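You operate a simulated robot arm through the tools that you are given. There is no shell and no other tool.

You run a simulated robot arm. Do the job below in one go: nothing can be reset, and whatever is moved stays where it is left.

JOB
Fill the frother to its upper line from the silver jug and froth it.
Fine: lid on for the run; jug back on its spot; switch off at the end; nothing spilt. Set down upright: what you pick out.

The check looks at the end state, three seconds after you hand in, the way a careful person would. Anything else that was tipped, shoved, dropped, spilled or broken makes it a failure. A push-on lid holds only when it is set on centred and level and pressed home; a screw cap is set on level and turned clockwise until tight.

ROBOT AND FRAMES
A 7-joint arm with a two-finger parallel gripper, fixed in place. Base frame: the origin is at the foot of the arm, x ahead of it, y to its left, z up. Readings come in mm, degrees, newtons and seconds.
With the tool pointing down near the work surface it reaches from about 320 to 740 mm from the base axis. Its first joint turns from -115.0 to 115.0 degrees. Payload 3.91 kg.
Tool frame: the origin (TCP) lies between the finger pads and is the grasp point; the fingertips stand 30 mm ahead of it; z points along the fingers, y is the line along which they close. The gripper opens to 110 mm. The fingers are 20 mm wide and 10 mm thick; the gripper's body (48 by 112 mm) begins 55 mm behind the TCP.
Orientation is that of the tool frame in the base frame, as [roll, pitch, yaw] about the fixed x, y, z axes, in that order (R = Rz(yaw) Ry(pitch) Rx(roll)). With the fingers straight down and closing along the base's y, the tool's x points along the base's -x, its y along +y and its z along -z.

CONTROLS
- The arm moves only by the tool move_arm. Its argument "targets" is a list of rows, each a list of 3 entries, a list of its own where there are three numbers: the shift along the tool's x, y, z in mm, then the turn, a rotation vector about the tool's x, y, z in degrees, then the finger opening in mm, from 0 to 110. In form: [[[x, y, z], [rx, ry, rz], gripper], ...]. A call has 1 to 20 rows; each row shifts and turns the commanded pose from where the row before left it, along the tool's axes as they then stand. Rows are played at 5 a second. More than 50 mm and 8.6 degrees between two rows, or a gripper value outside its range, and nothing of the call is played. A pose out of reach is approached as far as the arm can. The call stops where the force on the tool passes 40 N (or 10 N more than at its start, if that is more) or the arm is blocked; 0.2 s more then pass. The fingers move at their own pace (about 108 mm/s each) and stop on an object; they squeeze with about 25 N. The grip force told is the motor's: it shows also when the fingers shut on nothing. Time passes only in rows, and 0.2 s behind the last, so rows that do not move let the fingers close. The reply holds the time, the measured pose of the TCP, the force on the tool along the base axes, the opening and the grip force, in the units named above and with some noise, with the torque about the TCP (base axes, N m) and any sound that the robot's microphone picked up.
- Cameras (640 x 400 px; columns grow to the right, rows downward): "scene" is fixed at [49.6, 501, 1877]; the picture's right is [-0.32, -0.95, 0.00], its down [-0.82, 0.28, -0.50] and it looks along [0.48, -0.16, -0.86] (base axes); focal length 291 px, centre (320, 200). "wrist" rides on the gripper at [72, 17, -103] in the tool frame; the picture's right is [-0.23, 0.97, 0.00], its down [-0.76, -0.18, -0.62] and it looks along [-0.61, -0.14, 0.78] (tool axes); focal length 222 px, centre (320, 200). There is no depth. A picture from a camera that has moved, and an enlarged one, comes with that camera's place and axes in the base frame and with its lens.
- grab_frame(camera): a new picture of that camera. It takes no simulated time.
- slide_trunk(by): slides the trunk up (or, below 0, down) by that many mm; the arm rides with it, the base frame stays. It gives what a move gives, with no picture.
- inspect(camera, box): a new picture of the part [left, top, right, bottom] of that camera's present view, enlarged. It takes no simulated time.
- sign_off(): hands the job in; it is judged then, once.

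Places have to be worked out from the pictures, the camera data and where the tool is seen. Open the gripper and draw the arm clear of the work before you hand the job in, unless the task says otherwise.

The tools are called after ">>>" as name(argument=value, ...) on one line, values as JSON. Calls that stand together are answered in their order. move_arm: Moves the arm, as the interface text tells. Its arguments: {"type":"object","properties":{"targets":{"type":"array","items":{"type":"array"}}},"required":["targets"]} The other tools are called the same way: slide_trunk (by) slides the trunk up or down; grab_frame (camera) takes a picture; inspect (camera, box) takes an enlarged picture of a part of a camera's view; sign_off () hands the job in.

At the start:

```text
clock: 0.0
tool_pos: [220.2, 332.4, 1628.2]
orientation: [-179.9, 0.0, 180.0]
contact_force: [0.3, 0.9, 0.6]
wrist_torque: [0.0, 0.04, 0.03]
finger_gap: 109.8
gripper_force: 0.0
trunk travel left (down, up): [-925.0, 65.0]
```

scene: 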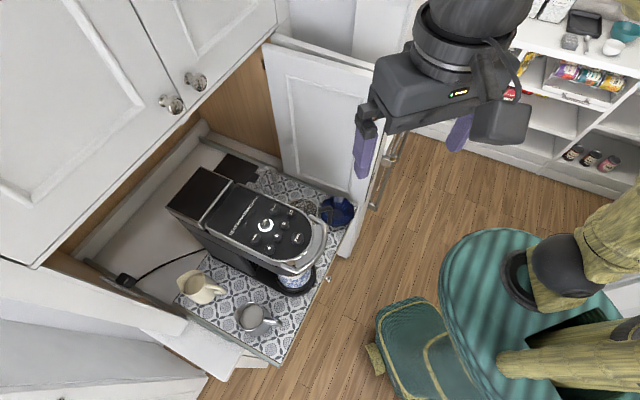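
wrist: 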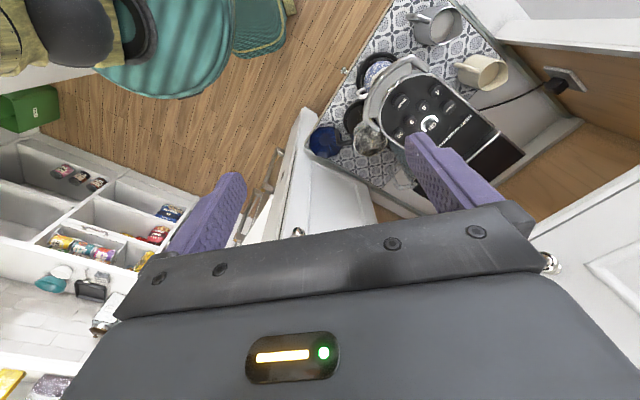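

The scene shows a cupboard nook with a coffee machine, two jugs (cream and grey/silver) and some small items; I'll enlarge parts of the view to identify the frother, its lid and the switch.

>>> inspect(camera="scene", box=[160, 140, 360, 265])

>>> inspect(camera="scene", box=[160, 240, 340, 352])

>>> inspect(camera="wrist", box=[290, 0, 530, 200])

>>> inspect(camera="scene", box=[280, 160, 400, 235])

```text
3.20 times, centred on (260, 202) of scene
camera zoom: at [49.6, 501.0, 1877.0], right [-0.32, -0.95, 0.0], down [-0.82, 0.28, -0.5], along [0.48, -0.16, -0.86], focal length 930 px, centre (512, 192)
```

zoom: 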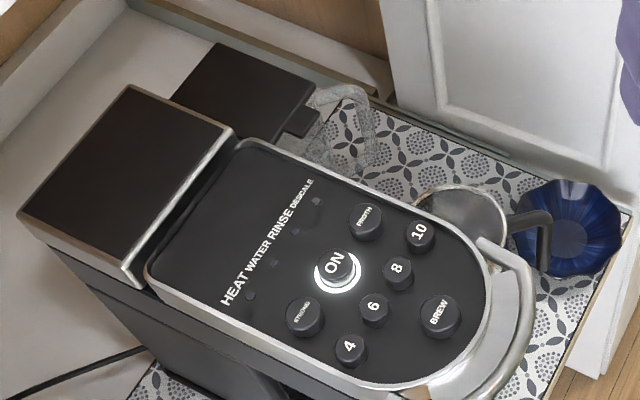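

```text
3.56 times, centred on (250, 296) of scene
camera zoom: at [49.6, 501.0, 1877.0], right [-0.32, -0.95, 0.0], down [-0.82, 0.28, -0.5], along [0.48, -0.16, -0.86], focal length 1034 px, centre (569, -141)
```

zoom: 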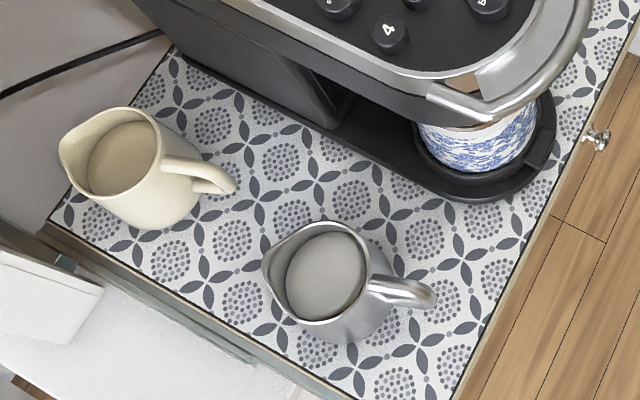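

```text
2.00 times, centred on (410, 100) of wrist
camera zoom: at [148.0, 349.4, 1734.3], right [0.23, 0.97, 0.0], down [0.76, -0.18, 0.62], along [0.61, -0.14, -0.78], focal length 444 px, centre (140, 400)
```

zoom: 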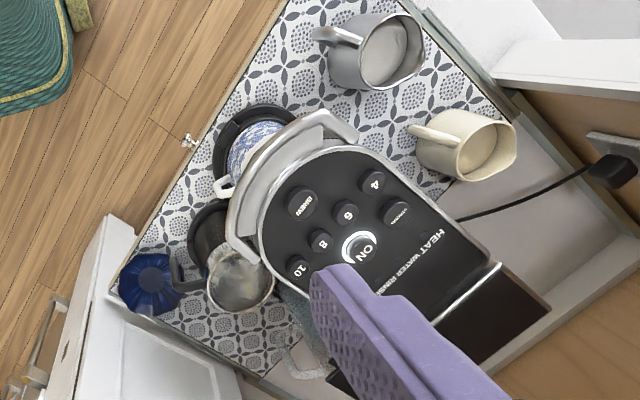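

```text
5.33 times, centred on (340, 198) of scene
camera zoom: at [49.6, 501.0, 1877.0], right [-0.32, -0.95, 0.0], down [-0.82, 0.28, -0.5], along [0.48, -0.16, -0.86], focal length 1550 px, centre (213, 213)
```

zoom: 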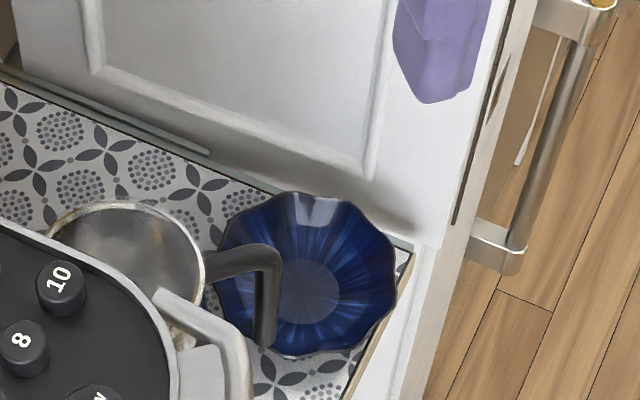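

Triangulating the silver jug rim from the two views gives about (226, 637, 1055). I still need to see the door extents, the frother with its lid, and the rest of the room.

>>> inspect(camera="scene", box=[240, 0, 440, 125])

>>> inspect(camera="wrist", box=[220, 90, 460, 240])

>>> inspect(camera="scene", box=[480, 0, 640, 200])

```text
3.20 times, centred on (340, 62) of scene
camera zoom: at [49.6, 501.0, 1877.0], right [-0.32, -0.95, 0.0], down [-0.82, 0.28, -0.5], along [0.48, -0.16, -0.86], focal length 930 px, centre (256, 640)
```

zoom: 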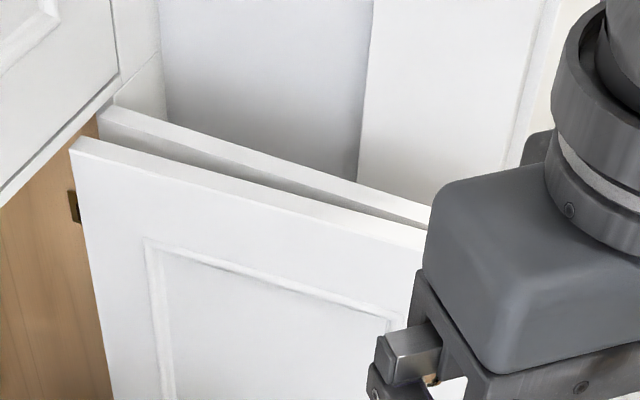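

```text
2.67 times, centred on (340, 165) of wrist
camera zoom: at [148.0, 349.4, 1734.3], right [0.23, 0.97, 0.0], down [0.76, -0.18, 0.62], along [0.61, -0.14, -0.78], focal length 592 px, centre (267, 293)
```

zoom: 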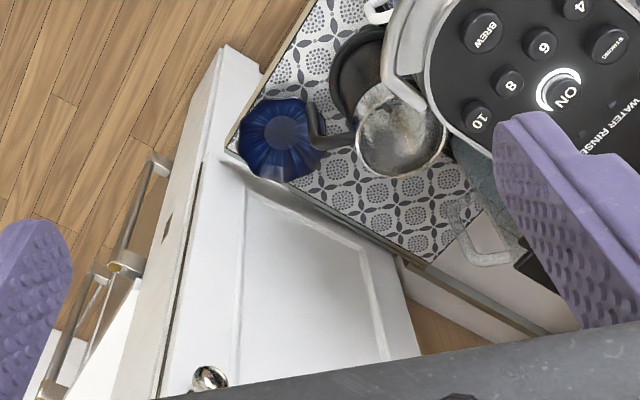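

```text
2.00 times, centred on (560, 100) of scene
camera zoom: at [49.6, 501.0, 1877.0], right [-0.32, -0.95, 0.0], down [-0.82, 0.28, -0.5], along [0.48, -0.16, -0.86], focal length 581 px, centre (-160, 400)
```

zoom: 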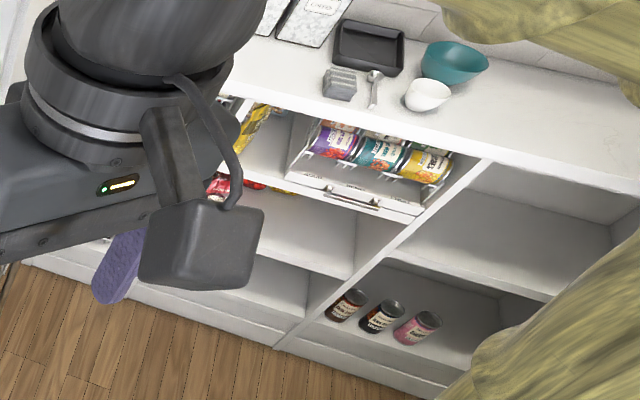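

The frother cup's rim comes out near (417, 424, 1179), the ON button near (352, 526, 1303) and the mat at roughly z 935, with its front edge facing the robot about 520 mm out. I'll lower the trunk a little to get a closer wrist view.

>>> slide_trunk(by=-150)

>>> grab_frame(camera="wrist")

>>> grab_frame(camera="scene")

```text
clock: 1.8
tool_pos: [219.8, 331.5, 1479.3]
orientation: [180.0, 0.0, -180.0]
contact_force: [-0.3, 0.6, 0.9]
wrist_torque: [0.04, -0.03, 0.0]
finger_gap: 109.8
gripper_force: 0.0
trunk travel left (down, up): [-775.0, 215.0]
```

```text
taken
camera wrist: at [147.9, 349.3, 1584.4], right [0.23, 0.97, 0.0], down [0.76, -0.18, 0.62], along [0.61, -0.14, -0.78], focal length 222 px, centre (320, 200)
```

wrist: 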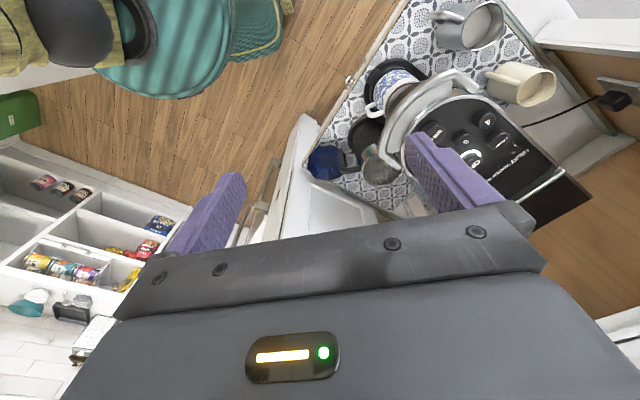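

```text
taken
```

scene: 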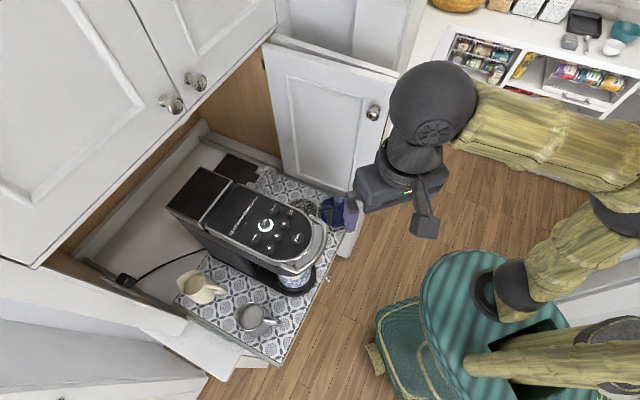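

The area around the gripper is clear. I'll turn the tool about the vertical by +60° so the wrist camera faces into the nook.

>>> move_arm(targets=[[[0, 0, 0], [0, 0, -8.5], 110], [[0, 0, 0], [0, 0, -8.5], 110], [[0, 0, 0], [0, 0, -8.5], 110], [[0, 0, 0], [0, 0, -8.5], 110], [[0, 0, 0], [0, 0, -8.5], 110], [[0, 0, 0], [0, 0, -8.5], 110], [[0, 0, 0], [0, 0, -8.5], 110]])

>>> grab_frame(camera="wrist")

```text
clock: 3.4
tool_pos: [220.9, 331.9, 1480.3]
orientation: [-180.0, -0.1, -120.3]
contact_force: [0.6, 0.3, -0.2]
wrist_torque: [0.01, 0.0, 0.02]
finger_gap: 109.9
gripper_force: 0.1
trunk travel left (down, up): [-775.0, 215.0]
```

```text
taken
camera wrist: at [169.2, 278.5, 1584.2], right [-0.73, 0.69, 0.0], down [0.54, 0.57, 0.62], along [0.43, 0.45, -0.78], focal length 222 px, centre (320, 200)
```

wrist: 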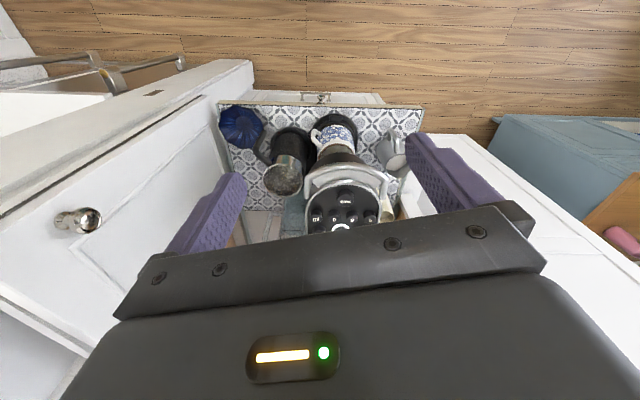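

Now the camera faces the nook squarely; I'll enlarge it.

>>> inspect(camera="wrist", box=[210, 90, 430, 240])

>>> inspect(camera="wrist", box=[210, 95, 330, 215])

```text
2.67 times, centred on (320, 165) of wrist
camera zoom: at [169.2, 278.5, 1584.2], right [-0.73, 0.69, 0.0], down [0.54, 0.57, 0.62], along [0.43, 0.45, -0.78], focal length 592 px, centre (320, 293)
```

zoom: 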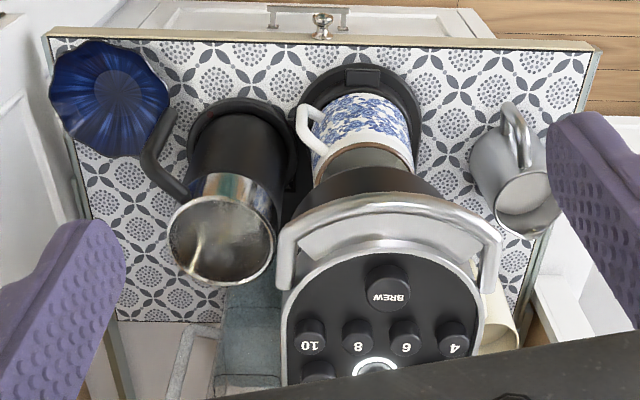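

```text
3.33 times, centred on (270, 155) of wrist
camera zoom: at [169.2, 278.5, 1584.2], right [-0.73, 0.69, 0.0], down [0.54, 0.57, 0.62], along [0.43, 0.45, -0.78], focal length 740 px, centre (487, 350)
```

zoom: 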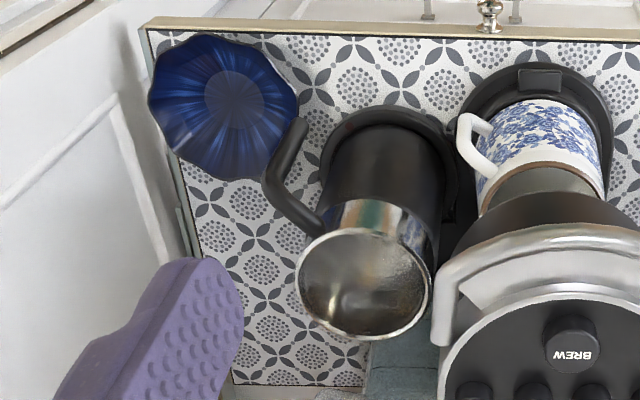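

The frother is the tall black/silver jug with a black handle on a round black base. I need to find its lid; I'll look at the stuff behind it.

>>> inspect(camera="scene", box=[210, 140, 350, 228])

>>> inspect(camera="scene", box=[240, 155, 290, 186])

>>> inspect(camera="scene", box=[420, 0, 640, 137])

>>> inspect(camera="scene", box=[60, 140, 220, 300])

```text
4.55 times, centred on (280, 184) of scene
camera zoom: at [49.6, 501.0, 1877.0], right [-0.32, -0.95, 0.0], down [-0.82, 0.28, -0.5], along [0.48, -0.16, -0.86], focal length 1322 px, centre (502, 273)
```

zoom: 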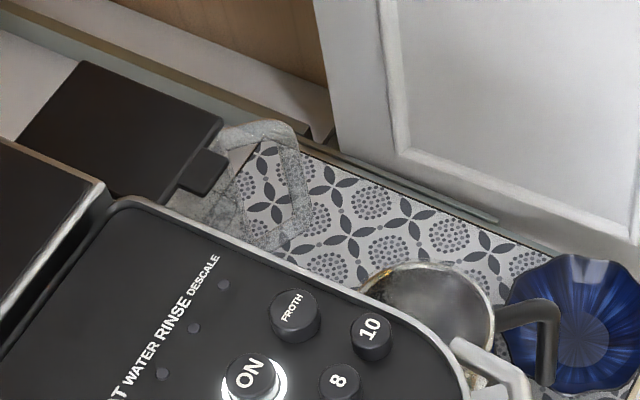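

```text
12.80 times, centred on (265, 170) of scene
camera zoom: at [49.6, 501.0, 1877.0], right [-0.32, -0.95, 0.0], down [-0.82, 0.28, -0.5], along [0.48, -0.16, -0.86], focal length 3721 px, centre (1024, 578)
```

zoom: 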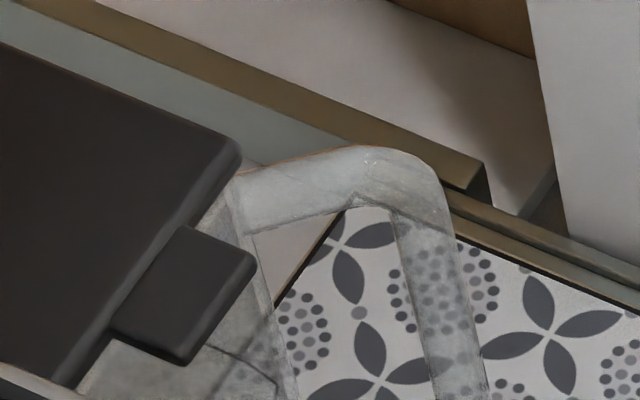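

```text
2.91 times, centred on (530, 68) of scene
camera zoom: at [49.6, 501.0, 1877.0], right [-0.32, -0.95, 0.0], down [-0.82, 0.28, -0.5], along [0.48, -0.16, -0.86], focal length 846 px, centre (-291, 582)
```

zoom: 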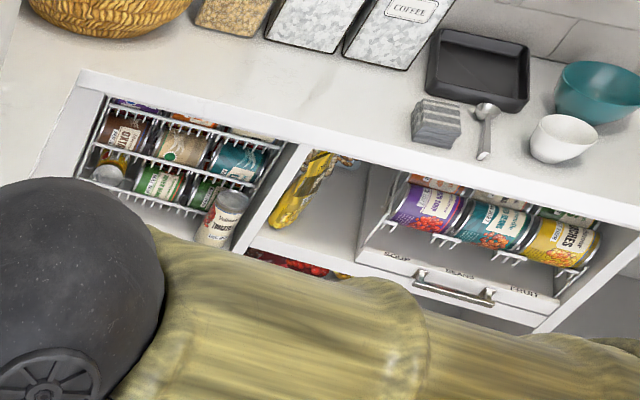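

```text
2.50 times, centred on (140, 220) of scene
camera zoom: at [49.6, 501.0, 1877.0], right [-0.32, -0.95, 0.0], down [-0.82, 0.28, -0.5], along [0.48, -0.16, -0.86], focal length 727 px, centre (770, 150)
```

zoom: 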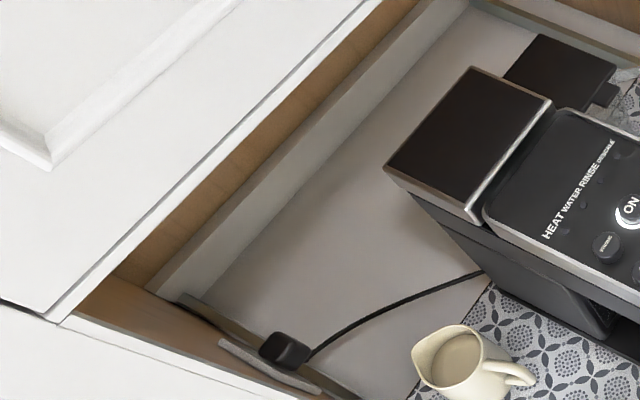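

The black square box with a translucent handle is the machine's water tank. I still haven't found the frother's lid, so I'll lower the view and tilt the camera towards the horizontal.

>>> slide_trunk(by=-200)

>>> grab_frame(camera="scene")

>>> grab_frame(camera="wrist")

```text
clock: 5.5
tool_pos: [219.0, 333.4, 1279.4]
orientation: [180.0, 0.1, -120.5]
contact_force: [0.3, -0.3, -0.6]
wrist_torque: [-0.01, 0.01, 0.0]
finger_gap: 110.1
gripper_force: 0.0
trunk travel left (down, up): [-575.0, 415.0]
```

```text
taken
```

scene: 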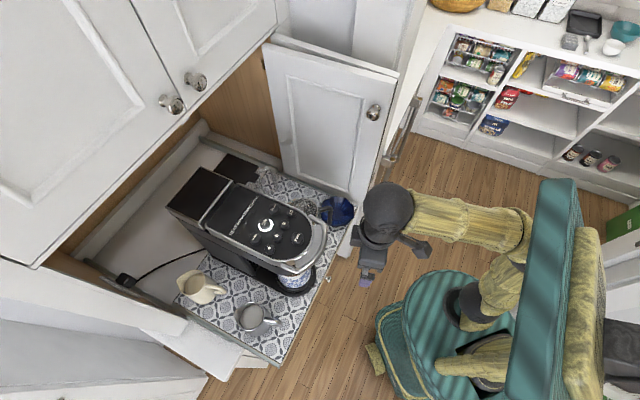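

```text
taken
camera wrist: at [168.9, 278.6, 1384.2], right [-0.72, 0.69, 0.0], down [0.54, 0.57, 0.62], along [0.43, 0.45, -0.78], focal length 222 px, centre (320, 200)
```

wrist: 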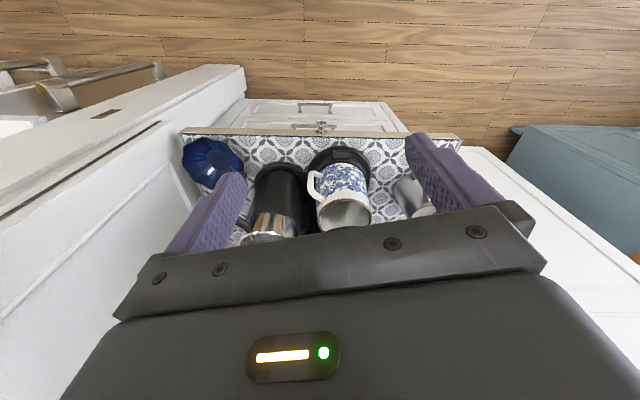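

The lid is still not visible. I'll tilt the tool by about 34° so the camera looks into the nook nearly horizontally.

>>> move_arm(targets=[[[0, 0, 0], [0, -8.5, 0], 110], [[0, 0, 0], [0, -8.5, 0], 110]])

>>> grab_frame(camera="wrist")

>>> move_arm(targets=[[[0, 0, 0], [0, -8.5, 0], 110], [[0, 0, 0], [0, -8.5, 0], 110]])

>>> grab_frame(camera="wrist")

```text
clock: 6.1
tool_pos: [237.1, 332.1, 1267.2]
orientation: [179.4, 15.2, -122.3]
contact_force: [-0.7, 0.1, -0.4]
wrist_torque: [-0.02, 0.0, 0.02]
finger_gap: 109.8
gripper_force: 0.1
trunk travel left (down, up): [-575.0, 415.0]
```

```text
taken
camera wrist: at [171.1, 258.5, 1349.7], right [-0.71, 0.7, 0.07], down [0.46, 0.38, 0.8], along [0.54, 0.6, -0.6], focal length 222 px, centre (320, 200)
```

wrist: 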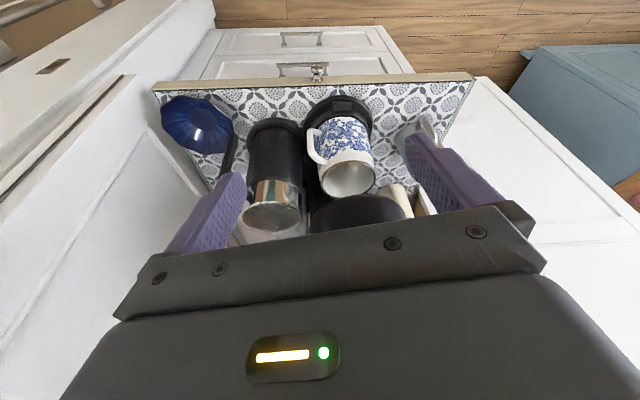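

```text
clock: 6.9
tool_pos: [263.6, 339.6, 1237.3]
orientation: [176.9, 27.6, -125.1]
contact_force: [-0.2, 0.6, -0.4]
wrist_torque: [0.02, 0.0, -0.02]
finger_gap: 110.2
gripper_force: 0.1
trunk travel left (down, up): [-575.0, 415.0]
stopped in row 2: the arm was blocked; the commanded pose is now the measured one
```

```text
taken
camera wrist: at [190.3, 255.2, 1297.0], right [-0.69, 0.7, 0.15], down [0.4, 0.2, 0.9], along [0.6, 0.68, -0.42], focal length 222 px, centre (320, 200)
```

wrist: 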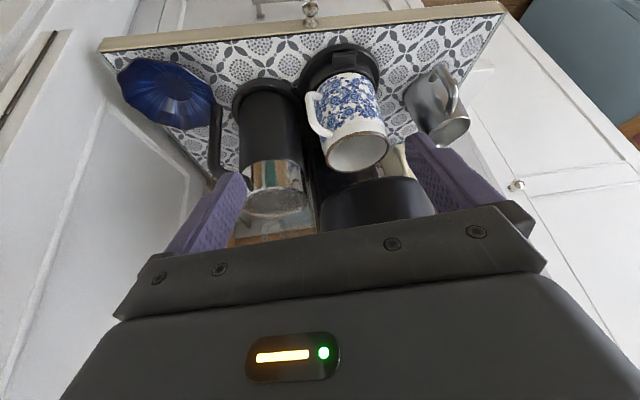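

The arm hit a joint limit there, but the view is good; I'll enlarge it.

>>> inspect(camera="wrist", box=[90, 0, 310, 240])

>>> inspect(camera="wrist", box=[280, 20, 500, 220])

```text
1.67 times, centred on (200, 120) of wrist
camera zoom: at [190.3, 255.2, 1297.0], right [-0.69, 0.7, 0.15], down [0.4, 0.2, 0.9], along [0.6, 0.68, -0.42], focal length 370 px, centre (520, 333)
```

zoom: 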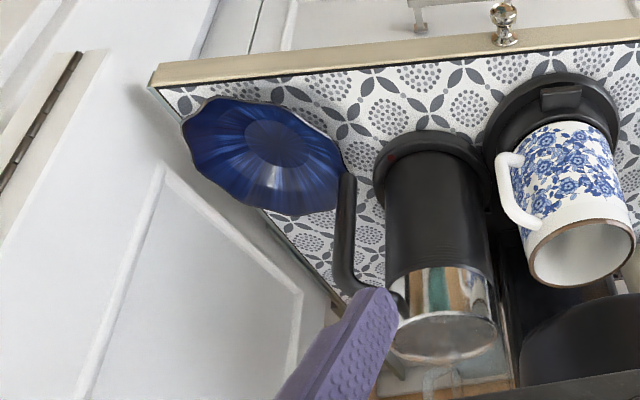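

```text
2.00 times, centred on (390, 120) of wrist
camera zoom: at [190.3, 255.2, 1297.0], right [-0.69, 0.7, 0.15], down [0.4, 0.2, 0.9], along [0.6, 0.68, -0.42], focal length 444 px, centre (180, 360)
```

zoom: 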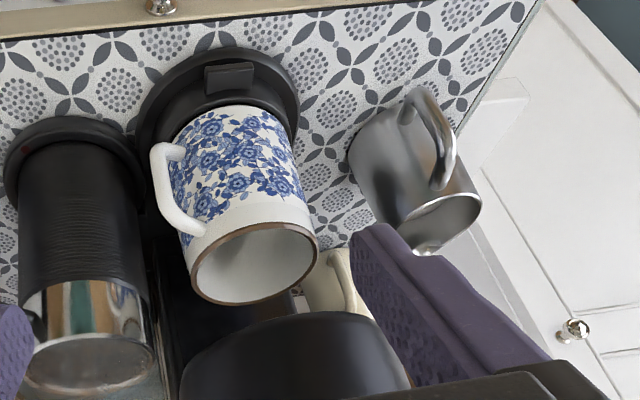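

The frother stands on a round base with a small reddish thing at its front right. I'll enlarge its top from the scene camera and also check the jugs' contents.

>>> inspect(camera="scene", box=[280, 190, 330, 225])

>>> inspect(camera="scene", box=[225, 295, 285, 340])

>>> inspect(camera="scene", box=[172, 262, 232, 307])

>>> inspect(camera="scene", box=[310, 190, 365, 232])

```text
11.43 times, centred on (305, 208) of scene
camera zoom: at [49.6, 501.0, 1877.0], right [-0.32, -0.95, 0.0], down [-0.82, 0.28, -0.5], along [0.48, -0.16, -0.86], focal length 3322 px, centre (491, 114)
```

zoom: 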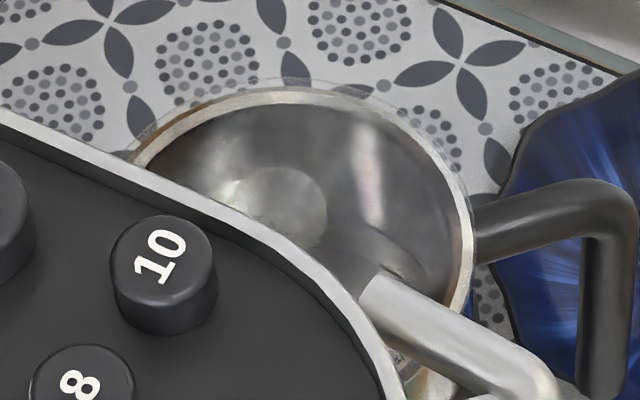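

```text
8.89 times, centred on (255, 318) of scene
camera zoom: at [49.6, 501.0, 1877.0], right [-0.32, -0.95, 0.0], down [-0.82, 0.28, -0.5], along [0.48, -0.16, -0.86], focal length 2584 px, centre (898, -844)
```

zoom: 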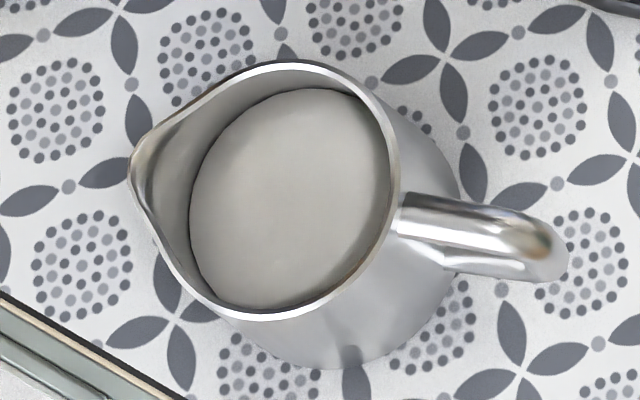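

```text
8.89 times, centred on (202, 284) of scene
camera zoom: at [49.6, 501.0, 1877.0], right [-0.32, -0.95, 0.0], down [-0.82, 0.28, -0.5], along [0.48, -0.16, -0.86], focal length 2584 px, centre (1369, -551)
```

zoom: 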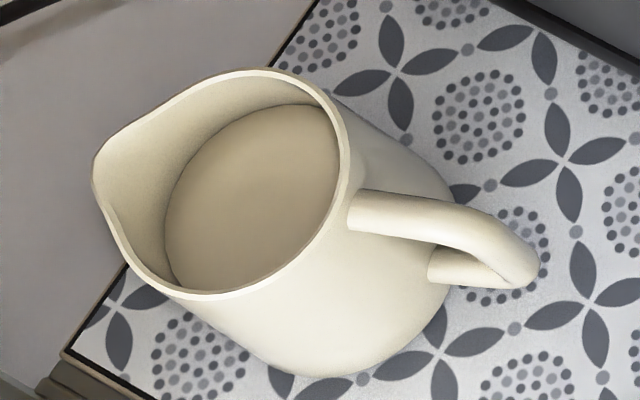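

```text
9.52 times, centred on (338, 211) of scene
camera zoom: at [49.6, 501.0, 1877.0], right [-0.32, -0.95, 0.0], down [-0.82, 0.28, -0.5], along [0.48, -0.16, -0.86], focal length 2769 px, centre (153, 95)
```

zoom: 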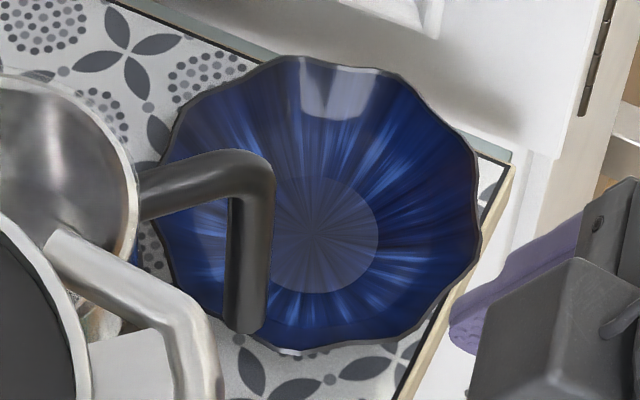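

There's a faint transparent outline above the frother rim – a clear lid is already on the frother. I'll enlarge this in both cameras.

>>> inspect(camera="scene", box=[286, 194, 320, 215])

>>> inspect(camera="wrist", box=[225, 140, 325, 225])

>>> inspect(camera="wrist", box=[225, 65, 305, 125])

```text
16.00 times, centred on (303, 204) of scene
camera zoom: at [49.6, 501.0, 1877.0], right [-0.32, -0.95, 0.0], down [-0.82, 0.28, -0.5], along [0.48, -0.16, -0.86], focal length 4652 px, centre (592, 128)
```

zoom: 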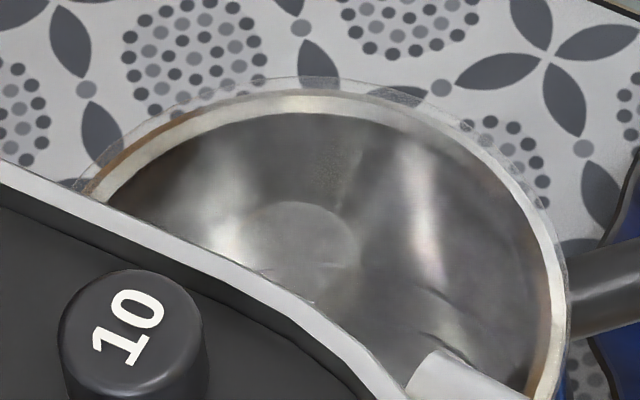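

```text
4.71 times, centred on (275, 182) of wrist
camera zoom: at [190.3, 255.2, 1297.0], right [-0.69, 0.7, 0.15], down [0.4, 0.2, 0.9], along [0.6, 0.68, -0.42], focal length 1045 px, centre (532, 282)
```

zoom: 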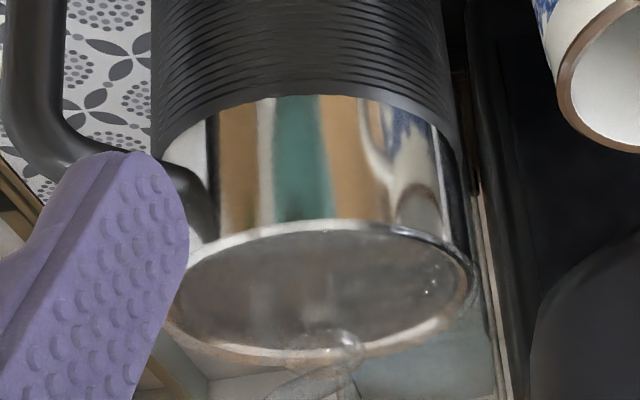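

```text
6.67 times, centred on (265, 95) of wrist
camera zoom: at [190.3, 255.2, 1297.0], right [-0.69, 0.7, 0.15], down [0.4, 0.2, 0.9], along [0.6, 0.68, -0.42], focal length 1481 px, centre (687, 900)
```

zoom: 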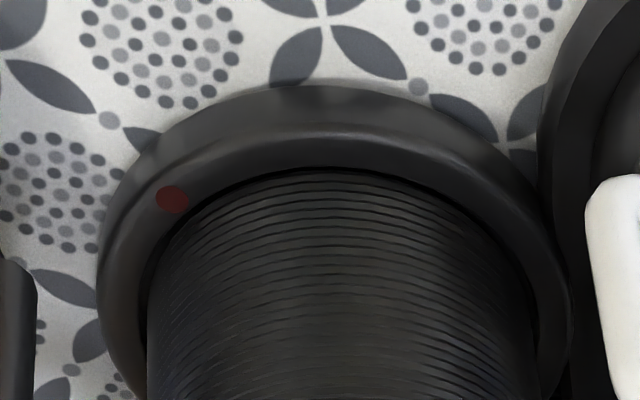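

The frother has a clear glass lid with a small ball knob on it, and there's a dark red dot on the front right of its base. I'll go back to vertical and take closer views from above.

>>> move_arm(targets=[[[0, 0, 0], [0, 8.5, 0], 110], [[0, 0, 0], [0, 8.5, 0], 110], [[0, 0, 0], [0, 8.5, 0], 110], [[0, 0, 0], [0, 2.5, 0], 110], [[0, 0, -50], [0, 0, 0], 110], [[0, 0, -50], [0, 0, 0], 110]])

```text
clock: 8.3
tool_pos: [263.2, 336.3, 1318.5]
orientation: [177.5, 0.2, -123.3]
contact_force: [-0.2, 1.0, 0.6]
wrist_torque: [-0.02, -0.01, 0.03]
finger_gap: 110.1
gripper_force: 0.0
out of reach, approached as far as the arm can: row 6
trunk travel left (down, up): [-575.0, 415.0]
```

Vertical again. I'll raise the trunk by 60 and move in front of the frother, at a safe height, to look at its top and base.

>>> slide_trunk(by=60)

>>> move_arm(targets=[[[0, 0, 0], [2.5, 0, 0], 110], [[-10, -40, 0], [0, 0, 0], 110], [[-10, -39, 0], [0, 0, 0], 110], [[0, 0, 0], [0, 0, 0], 110]])

>>> grab_frame(camera="wrist")

>>> inspect(camera="wrist", box=[220, 90, 380, 210])

```text
clock: 9.3
tool_pos: [263.4, 336.8, 1376.9]
orientation: [177.4, 0.2, -123.3]
contact_force: [-0.5, 0.1, -0.3]
wrist_torque: [0.03, 0.04, 0.02]
finger_gap: 109.9
gripper_force: 0.1
trunk travel left (down, up): [-635.0, 355.0]
```

```text
clock: 10.3
tool_pos: [330.1, 312.6, 1374.2]
orientation: [179.9, 0.2, -123.2]
contact_force: [-0.5, 0.9, 0.8]
wrist_torque: [0.0, 0.0, 0.04]
finger_gap: 110.0
gripper_force: 0.1
out of reach, approached as far as the arm can: row 3
trunk travel left (down, up): [-635.0, 355.0]
```

```text
taken
camera wrist: at [275.2, 261.1, 1478.9], right [-0.69, 0.72, 0.0], down [0.56, 0.54, 0.63], along [0.45, 0.43, -0.78], focal length 222 px, centre (320, 200)
```

wrist: 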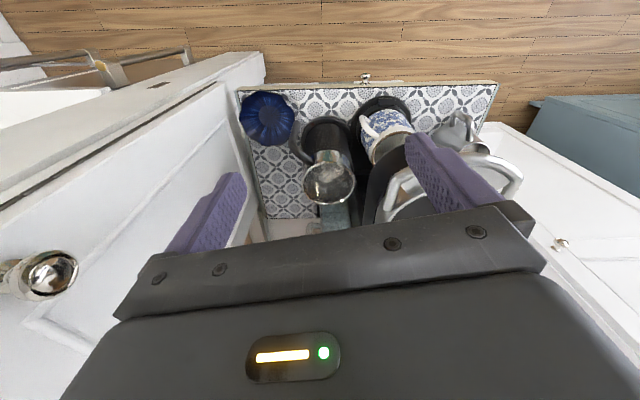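

```text
3.33 times, centred on (300, 150) of wrist
camera zoom: at [275.2, 261.1, 1478.9], right [-0.69, 0.72, 0.0], down [0.56, 0.54, 0.63], along [0.45, 0.43, -0.78], focal length 740 px, centre (387, 367)
```

zoom: 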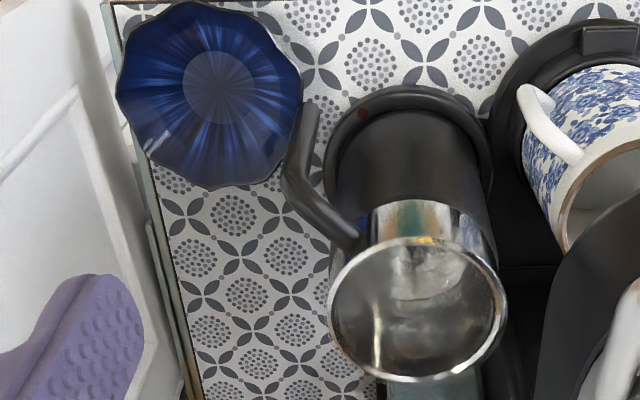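

I can see the frother's top well. I'll zoom in more on the lid, base and handle.

>>> inspect(camera="wrist", box=[295, 145, 365, 215])

>>> inspect(camera="wrist", box=[285, 105, 355, 160])

>>> inspect(camera="wrist", box=[425, 100, 505, 160])

```text
5.71 times, centred on (330, 180) of wrist
camera zoom: at [275.2, 261.1, 1478.9], right [-0.69, 0.72, 0.0], down [0.56, 0.54, 0.63], along [0.45, 0.43, -0.78], focal length 1269 px, centre (263, 314)
```

zoom: 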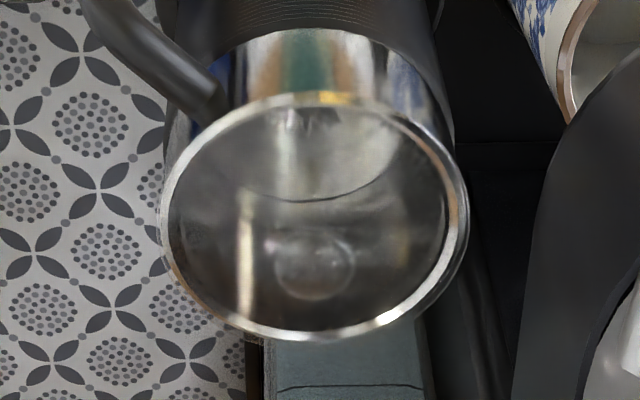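

```text
7.27 times, centred on (320, 132) of wrist
camera zoom: at [275.2, 261.1, 1478.9], right [-0.69, 0.72, 0.0], down [0.56, 0.54, 0.63], along [0.45, 0.43, -0.78], focal length 1615 px, centre (320, 691)
```

zoom: 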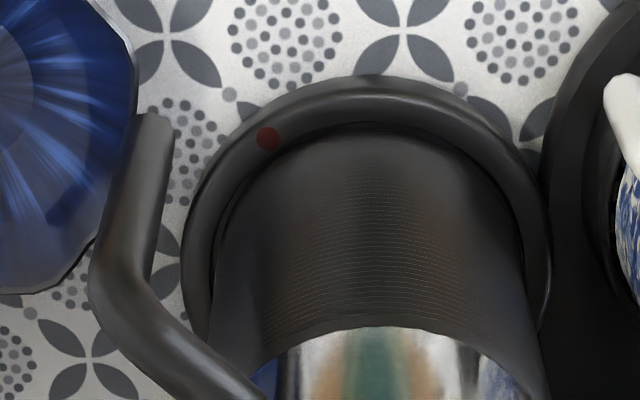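

```text
6.67 times, centred on (465, 130) of wrist
camera zoom: at [275.2, 261.1, 1478.9], right [-0.69, 0.72, 0.0], down [0.56, 0.54, 0.63], along [0.45, 0.43, -0.78], focal length 1481 px, centre (-647, 667)
```

zoom: 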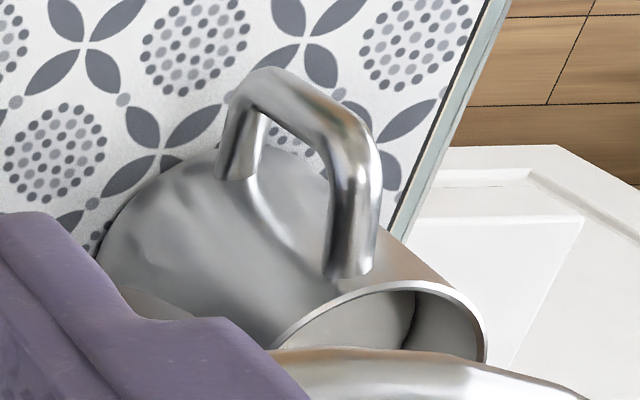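

The lid's ball knob is at about (427, 427, 1174), the rim at z≈1148, and the machine's side at about 48 mm to the left of the frother axis. I'll yaw to about -45° (camera to the right, away from the machine) to view the base from the right and prepare the lid grip.

>>> move_arm(targets=[[[0, 0, 0], [0, 0, -8.5], 110], [[0, 0, 0], [0, 0, -8.5], 110], [[0, 0, 0], [0, 0, -8.5], 110], [[0, 0, 0], [0, 0, -8.5], 110], [[0, 0, 0], [0, 0, -8.5], 110], [[0, 0, 0], [0, 0, -8.5], 110], [[0, 0, 0], [0, 0, -8.5], 110], [[0, 0, 0], [0, 0, -8.5], 110], [[0, 0, 0], [0, 0, -8.5], 110], [[0, 0, 0], [0, 0, -1.5], 110]])

>>> grab_frame(camera="scene")

```text
clock: 12.5
tool_pos: [329.1, 311.4, 1373.9]
orientation: [-179.8, 0.1, -45.0]
contact_force: [-0.1, -0.3, 0.6]
wrist_torque: [-0.02, 0.04, -0.01]
finger_gap: 110.4
gripper_force: 0.1
trunk travel left (down, up): [-635.0, 355.0]
```

```text
taken
```

scene: 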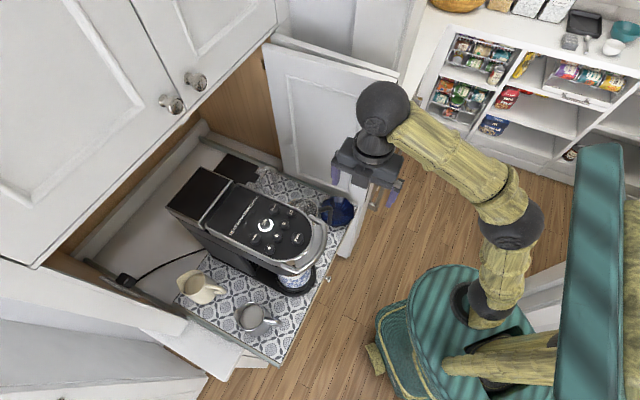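

Turned well. Now I move over to the right of the frother (about (481, 382, 1260)) to look at its base from the right side.

>>> move_arm(targets=[[[11.4, -31.3, 22.8], [0, 0, 0], 110], [[11.4, -31.3, 22.8], [0, 0, 0], 110], [[11.4, -31.3, 22.8], [0, 0, 0], 110], [[11.4, -31.3, 22.8], [0, 0, 0], 110], [[11.4, -31.3, 22.8], [0, 0, 0], 110]])

>>> grab_frame(camera="wrist")

>>> grab_frame(camera="scene")

```text
clock: 13.7
tool_pos: [481.1, 379.7, 1259.7]
orientation: [-179.9, 0.1, -45.3]
contact_force: [-0.2, 0.5, 0.1]
wrist_torque: [-0.01, 0.02, 0.0]
finger_gap: 110.0
gripper_force: 0.1
trunk travel left (down, up): [-635.0, 355.0]
```

```text
taken
camera wrist: at [520.6, 317.6, 1364.1], right [-0.85, -0.52, 0.0], down [-0.41, 0.67, 0.62], along [-0.33, 0.53, -0.78], focal length 222 px, centre (320, 200)
```

wrist: 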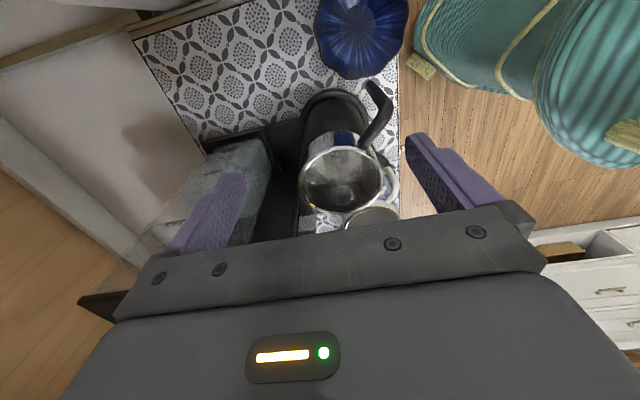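

```text
taken
```

scene: 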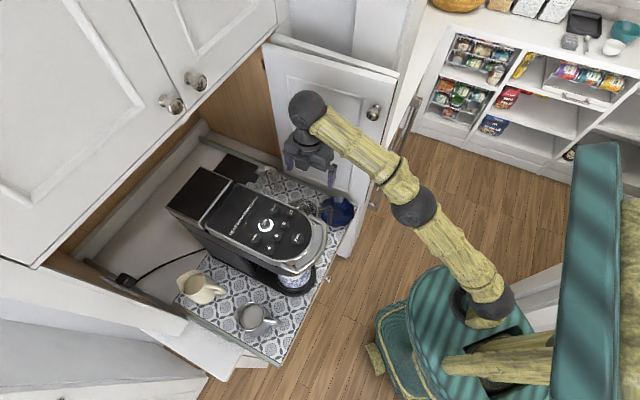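

>>> inspect(camera="wrist", box=[270, 70, 410, 230])

>>> inspect(camera="wrist", box=[285, 75, 395, 145])

>>> inspect(camera="wrist", box=[130, 0, 420, 180])

```text
2.50 times, centred on (340, 150) of wrist
camera zoom: at [520.6, 317.6, 1364.1], right [-0.85, -0.52, 0.0], down [-0.41, 0.67, 0.62], along [-0.33, 0.53, -0.78], focal length 555 px, centre (270, 325)
```

zoom: 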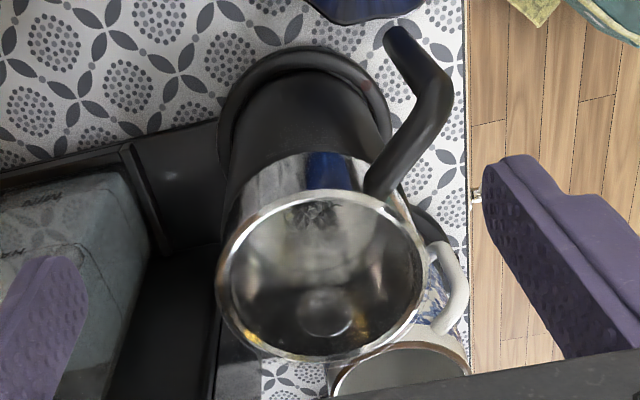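

```text
5.71 times, centred on (340, 110) of wrist
camera zoom: at [520.6, 317.6, 1364.1], right [-0.85, -0.52, 0.0], down [-0.41, 0.67, 0.62], along [-0.33, 0.53, -0.78], focal length 1269 px, centre (206, 714)
```

zoom: 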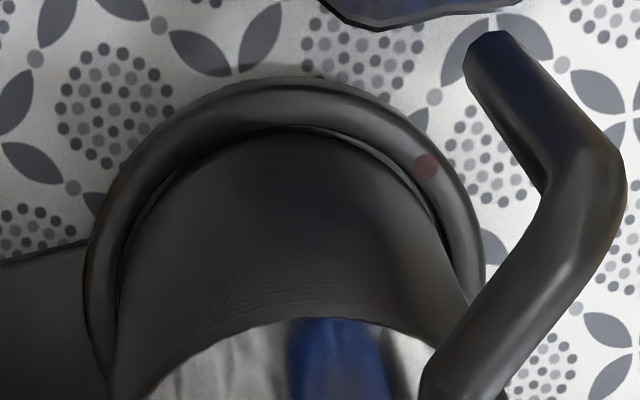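

```text
2.21 times, centred on (275, 90) of wrist
camera zoom: at [520.6, 317.6, 1364.1], right [-0.85, -0.52, 0.0], down [-0.41, 0.67, 0.62], along [-0.33, 0.53, -0.78], focal length 490 px, centre (419, 443)
```

zoom: 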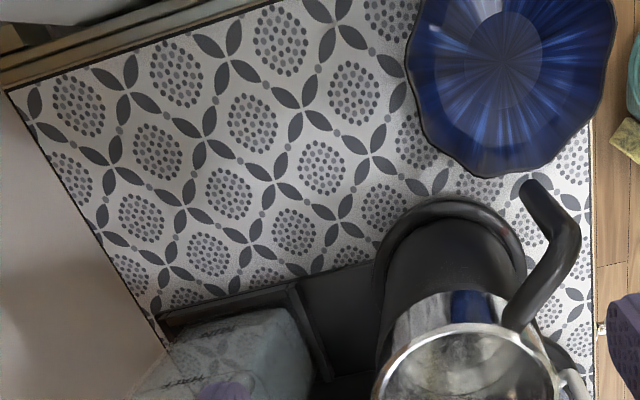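

I'll zoom tightly on the red dot and where the base meets the machine, to find out what switches the frother.

>>> inspect(camera="wrist", box=[348, 92, 372, 112])

>>> inspect(camera="wrist", box=[200, 100, 320, 220])

>>> inspect(camera="scene", box=[225, 190, 335, 280])

>>> inspect(camera="wrist", box=[300, 140, 400, 225])

```text
16.00 times, centred on (360, 102) of wrist
camera zoom: at [520.6, 317.6, 1364.1], right [-0.85, -0.52, 0.0], down [-0.41, 0.67, 0.62], along [-0.33, 0.53, -0.78], focal length 3554 px, centre (-320, 1768)
```

zoom: 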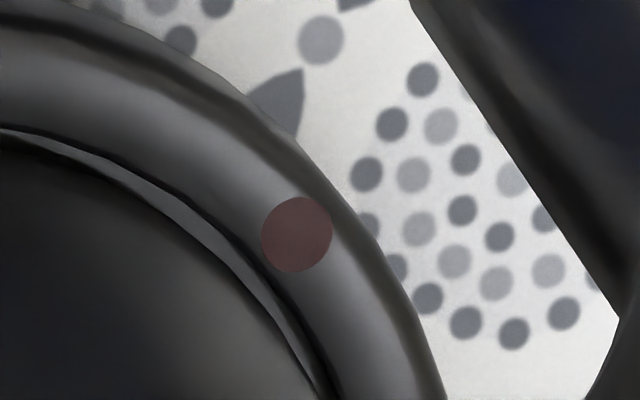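

```text
3.33 times, centred on (260, 160) of wrist
camera zoom: at [520.6, 317.6, 1364.1], right [-0.85, -0.52, 0.0], down [-0.41, 0.67, 0.62], along [-0.33, 0.53, -0.78], focal length 740 px, centre (520, 333)
```

zoom: 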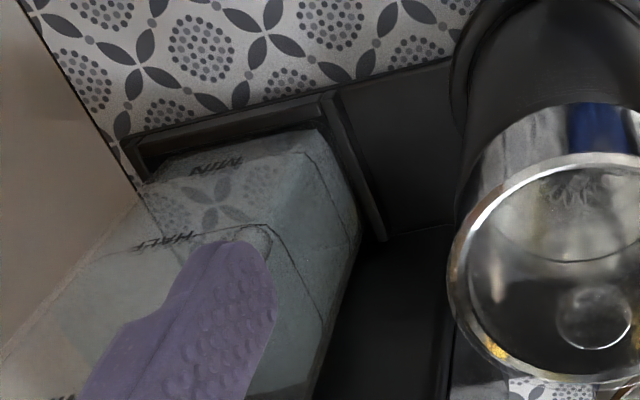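

```text
4.44 times, centred on (280, 235) of scene
camera zoom: at [49.6, 501.0, 1877.0], right [-0.32, -0.95, 0.0], down [-0.82, 0.28, -0.5], along [0.48, -0.16, -0.86], focal length 1292 px, centre (498, 44)
```

zoom: 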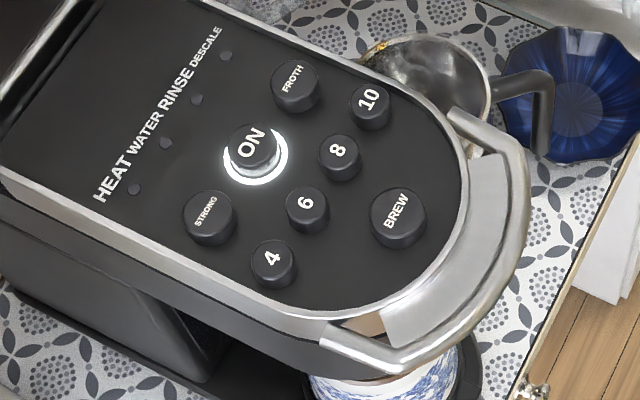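

```text
4.71 times, centred on (350, 182) of wrist
camera zoom: at [520.6, 317.6, 1364.1], right [-0.85, -0.52, 0.0], down [-0.41, 0.67, 0.62], along [-0.33, 0.53, -0.78], focal length 1045 px, centre (179, 282)
```

zoom: 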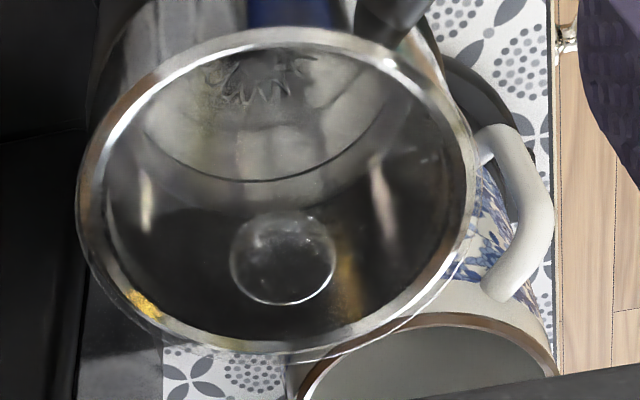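

The dot is a flush lamp; the frother's base joins the machine's base, so the machine's FROTH knob must run it. Inside the frother there's a mark line. First, the lid: I'll tilt the tool 8.6° (top leaning away from the machine) and come above the knob with fingers at 60 mm.

>>> move_arm(targets=[[[0, 0, 0], [0, -8.5, 0], 60], [[-30, 2.75, 20], [0, 0, 0], 60], [[-29.6, 2.75, 20], [0, 0, 0], 60], [[0, 0, 0], [0, 0, 0], 60]])

>>> grab_frame(camera="wrist")

>>> inspect(camera="scene", box=[240, 80, 360, 230])

```text
clock: 14.7
tool_pos: [430.3, 422.7, 1230.0]
orientation: [-179.7, 8.5, -45.3]
contact_force: [0.6, -0.8, 0.5]
wrist_torque: [-0.02, -0.04, 0.0]
finger_gap: 60.1
gripper_force: 0.0
trunk travel left (down, up): [-635.0, 355.0]
```

```text
taken
camera wrist: at [479.0, 349.6, 1321.6], right [-0.85, -0.53, 0.03], down [-0.34, 0.59, 0.73], along [-0.4, 0.61, -0.68], focal length 222 px, centre (320, 200)
```

wrist: 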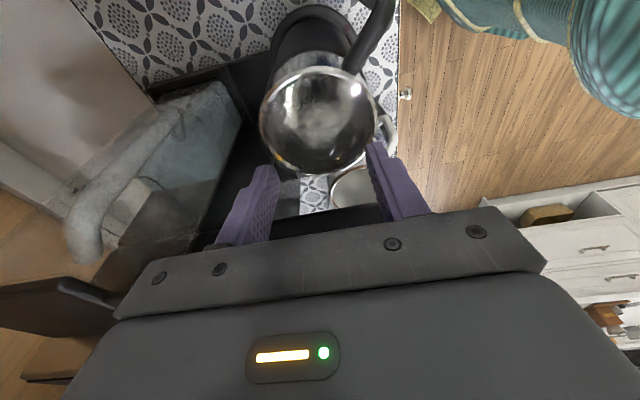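

```text
2.67 times, centred on (300, 155) of scene
camera zoom: at [49.6, 501.0, 1877.0], right [-0.32, -0.95, 0.0], down [-0.82, 0.28, -0.5], along [0.48, -0.16, -0.86], focal length 775 px, centre (373, 320)
```

zoom: 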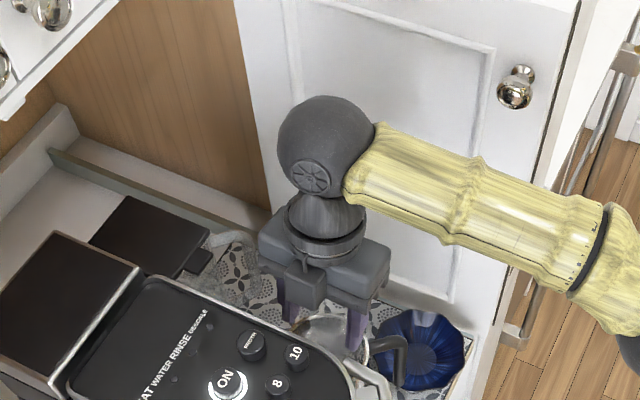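

The gripper straddles the lid; I'll zoom on the knob to refine alignment.

>>> inspect(camera="wrist", box=[240, 50, 400, 190])

```text
2.86 times, centred on (320, 120) of wrist
camera zoom: at [479.0, 349.6, 1321.6], right [-0.85, -0.53, 0.03], down [-0.34, 0.59, 0.73], along [-0.4, 0.61, -0.68], focal length 635 px, centre (320, 429)
```

zoom: 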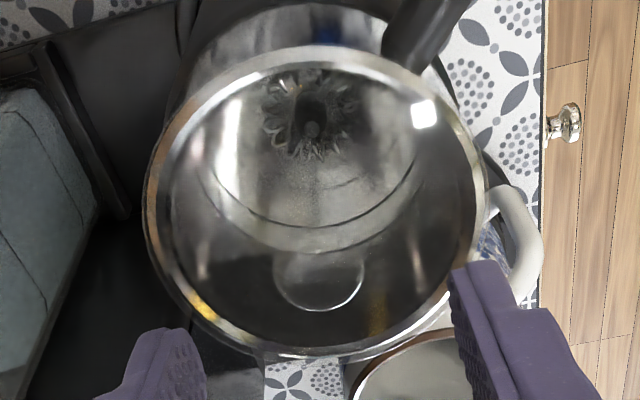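

The knob is at about (425, 428, 1174), on line with the tool axis. I descend 41 mm and close on it.

>>> move_arm(targets=[[[0, 0, 20], [0, 0, 0], 60], [[0, 0, 21], [0, 0, 0], 60], [[0, 0, 0], [0, 0, 0], 60]])

>>> inspect(camera="wrist", box=[220, 70, 420, 250])

```text
clock: 15.5
tool_pos: [427.8, 427.1, 1192.8]
orientation: [-179.4, 8.6, -45.3]
contact_force: [6.9, 2.9, 26.2]
wrist_torque: [-0.14, -0.17, 0.0]
finger_gap: 59.7
gripper_force: 0.0
trunk travel left (down, up): [-635.0, 355.0]
```

```text
2.22 times, centred on (320, 160) of wrist
camera zoom: at [475.2, 352.7, 1284.8], right [-0.85, -0.52, 0.02], down [-0.34, 0.59, 0.73], along [-0.4, 0.61, -0.68], focal length 494 px, centre (320, 289)
```

zoom: 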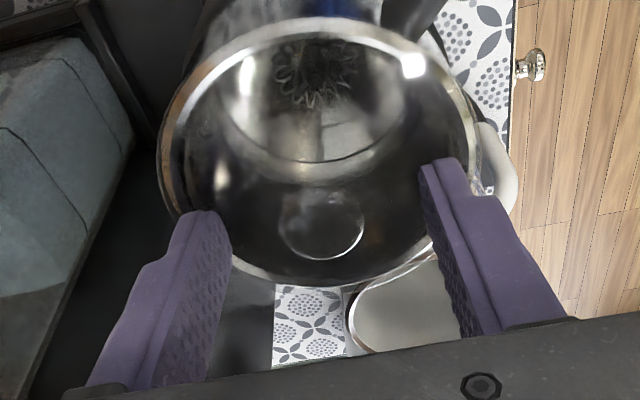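

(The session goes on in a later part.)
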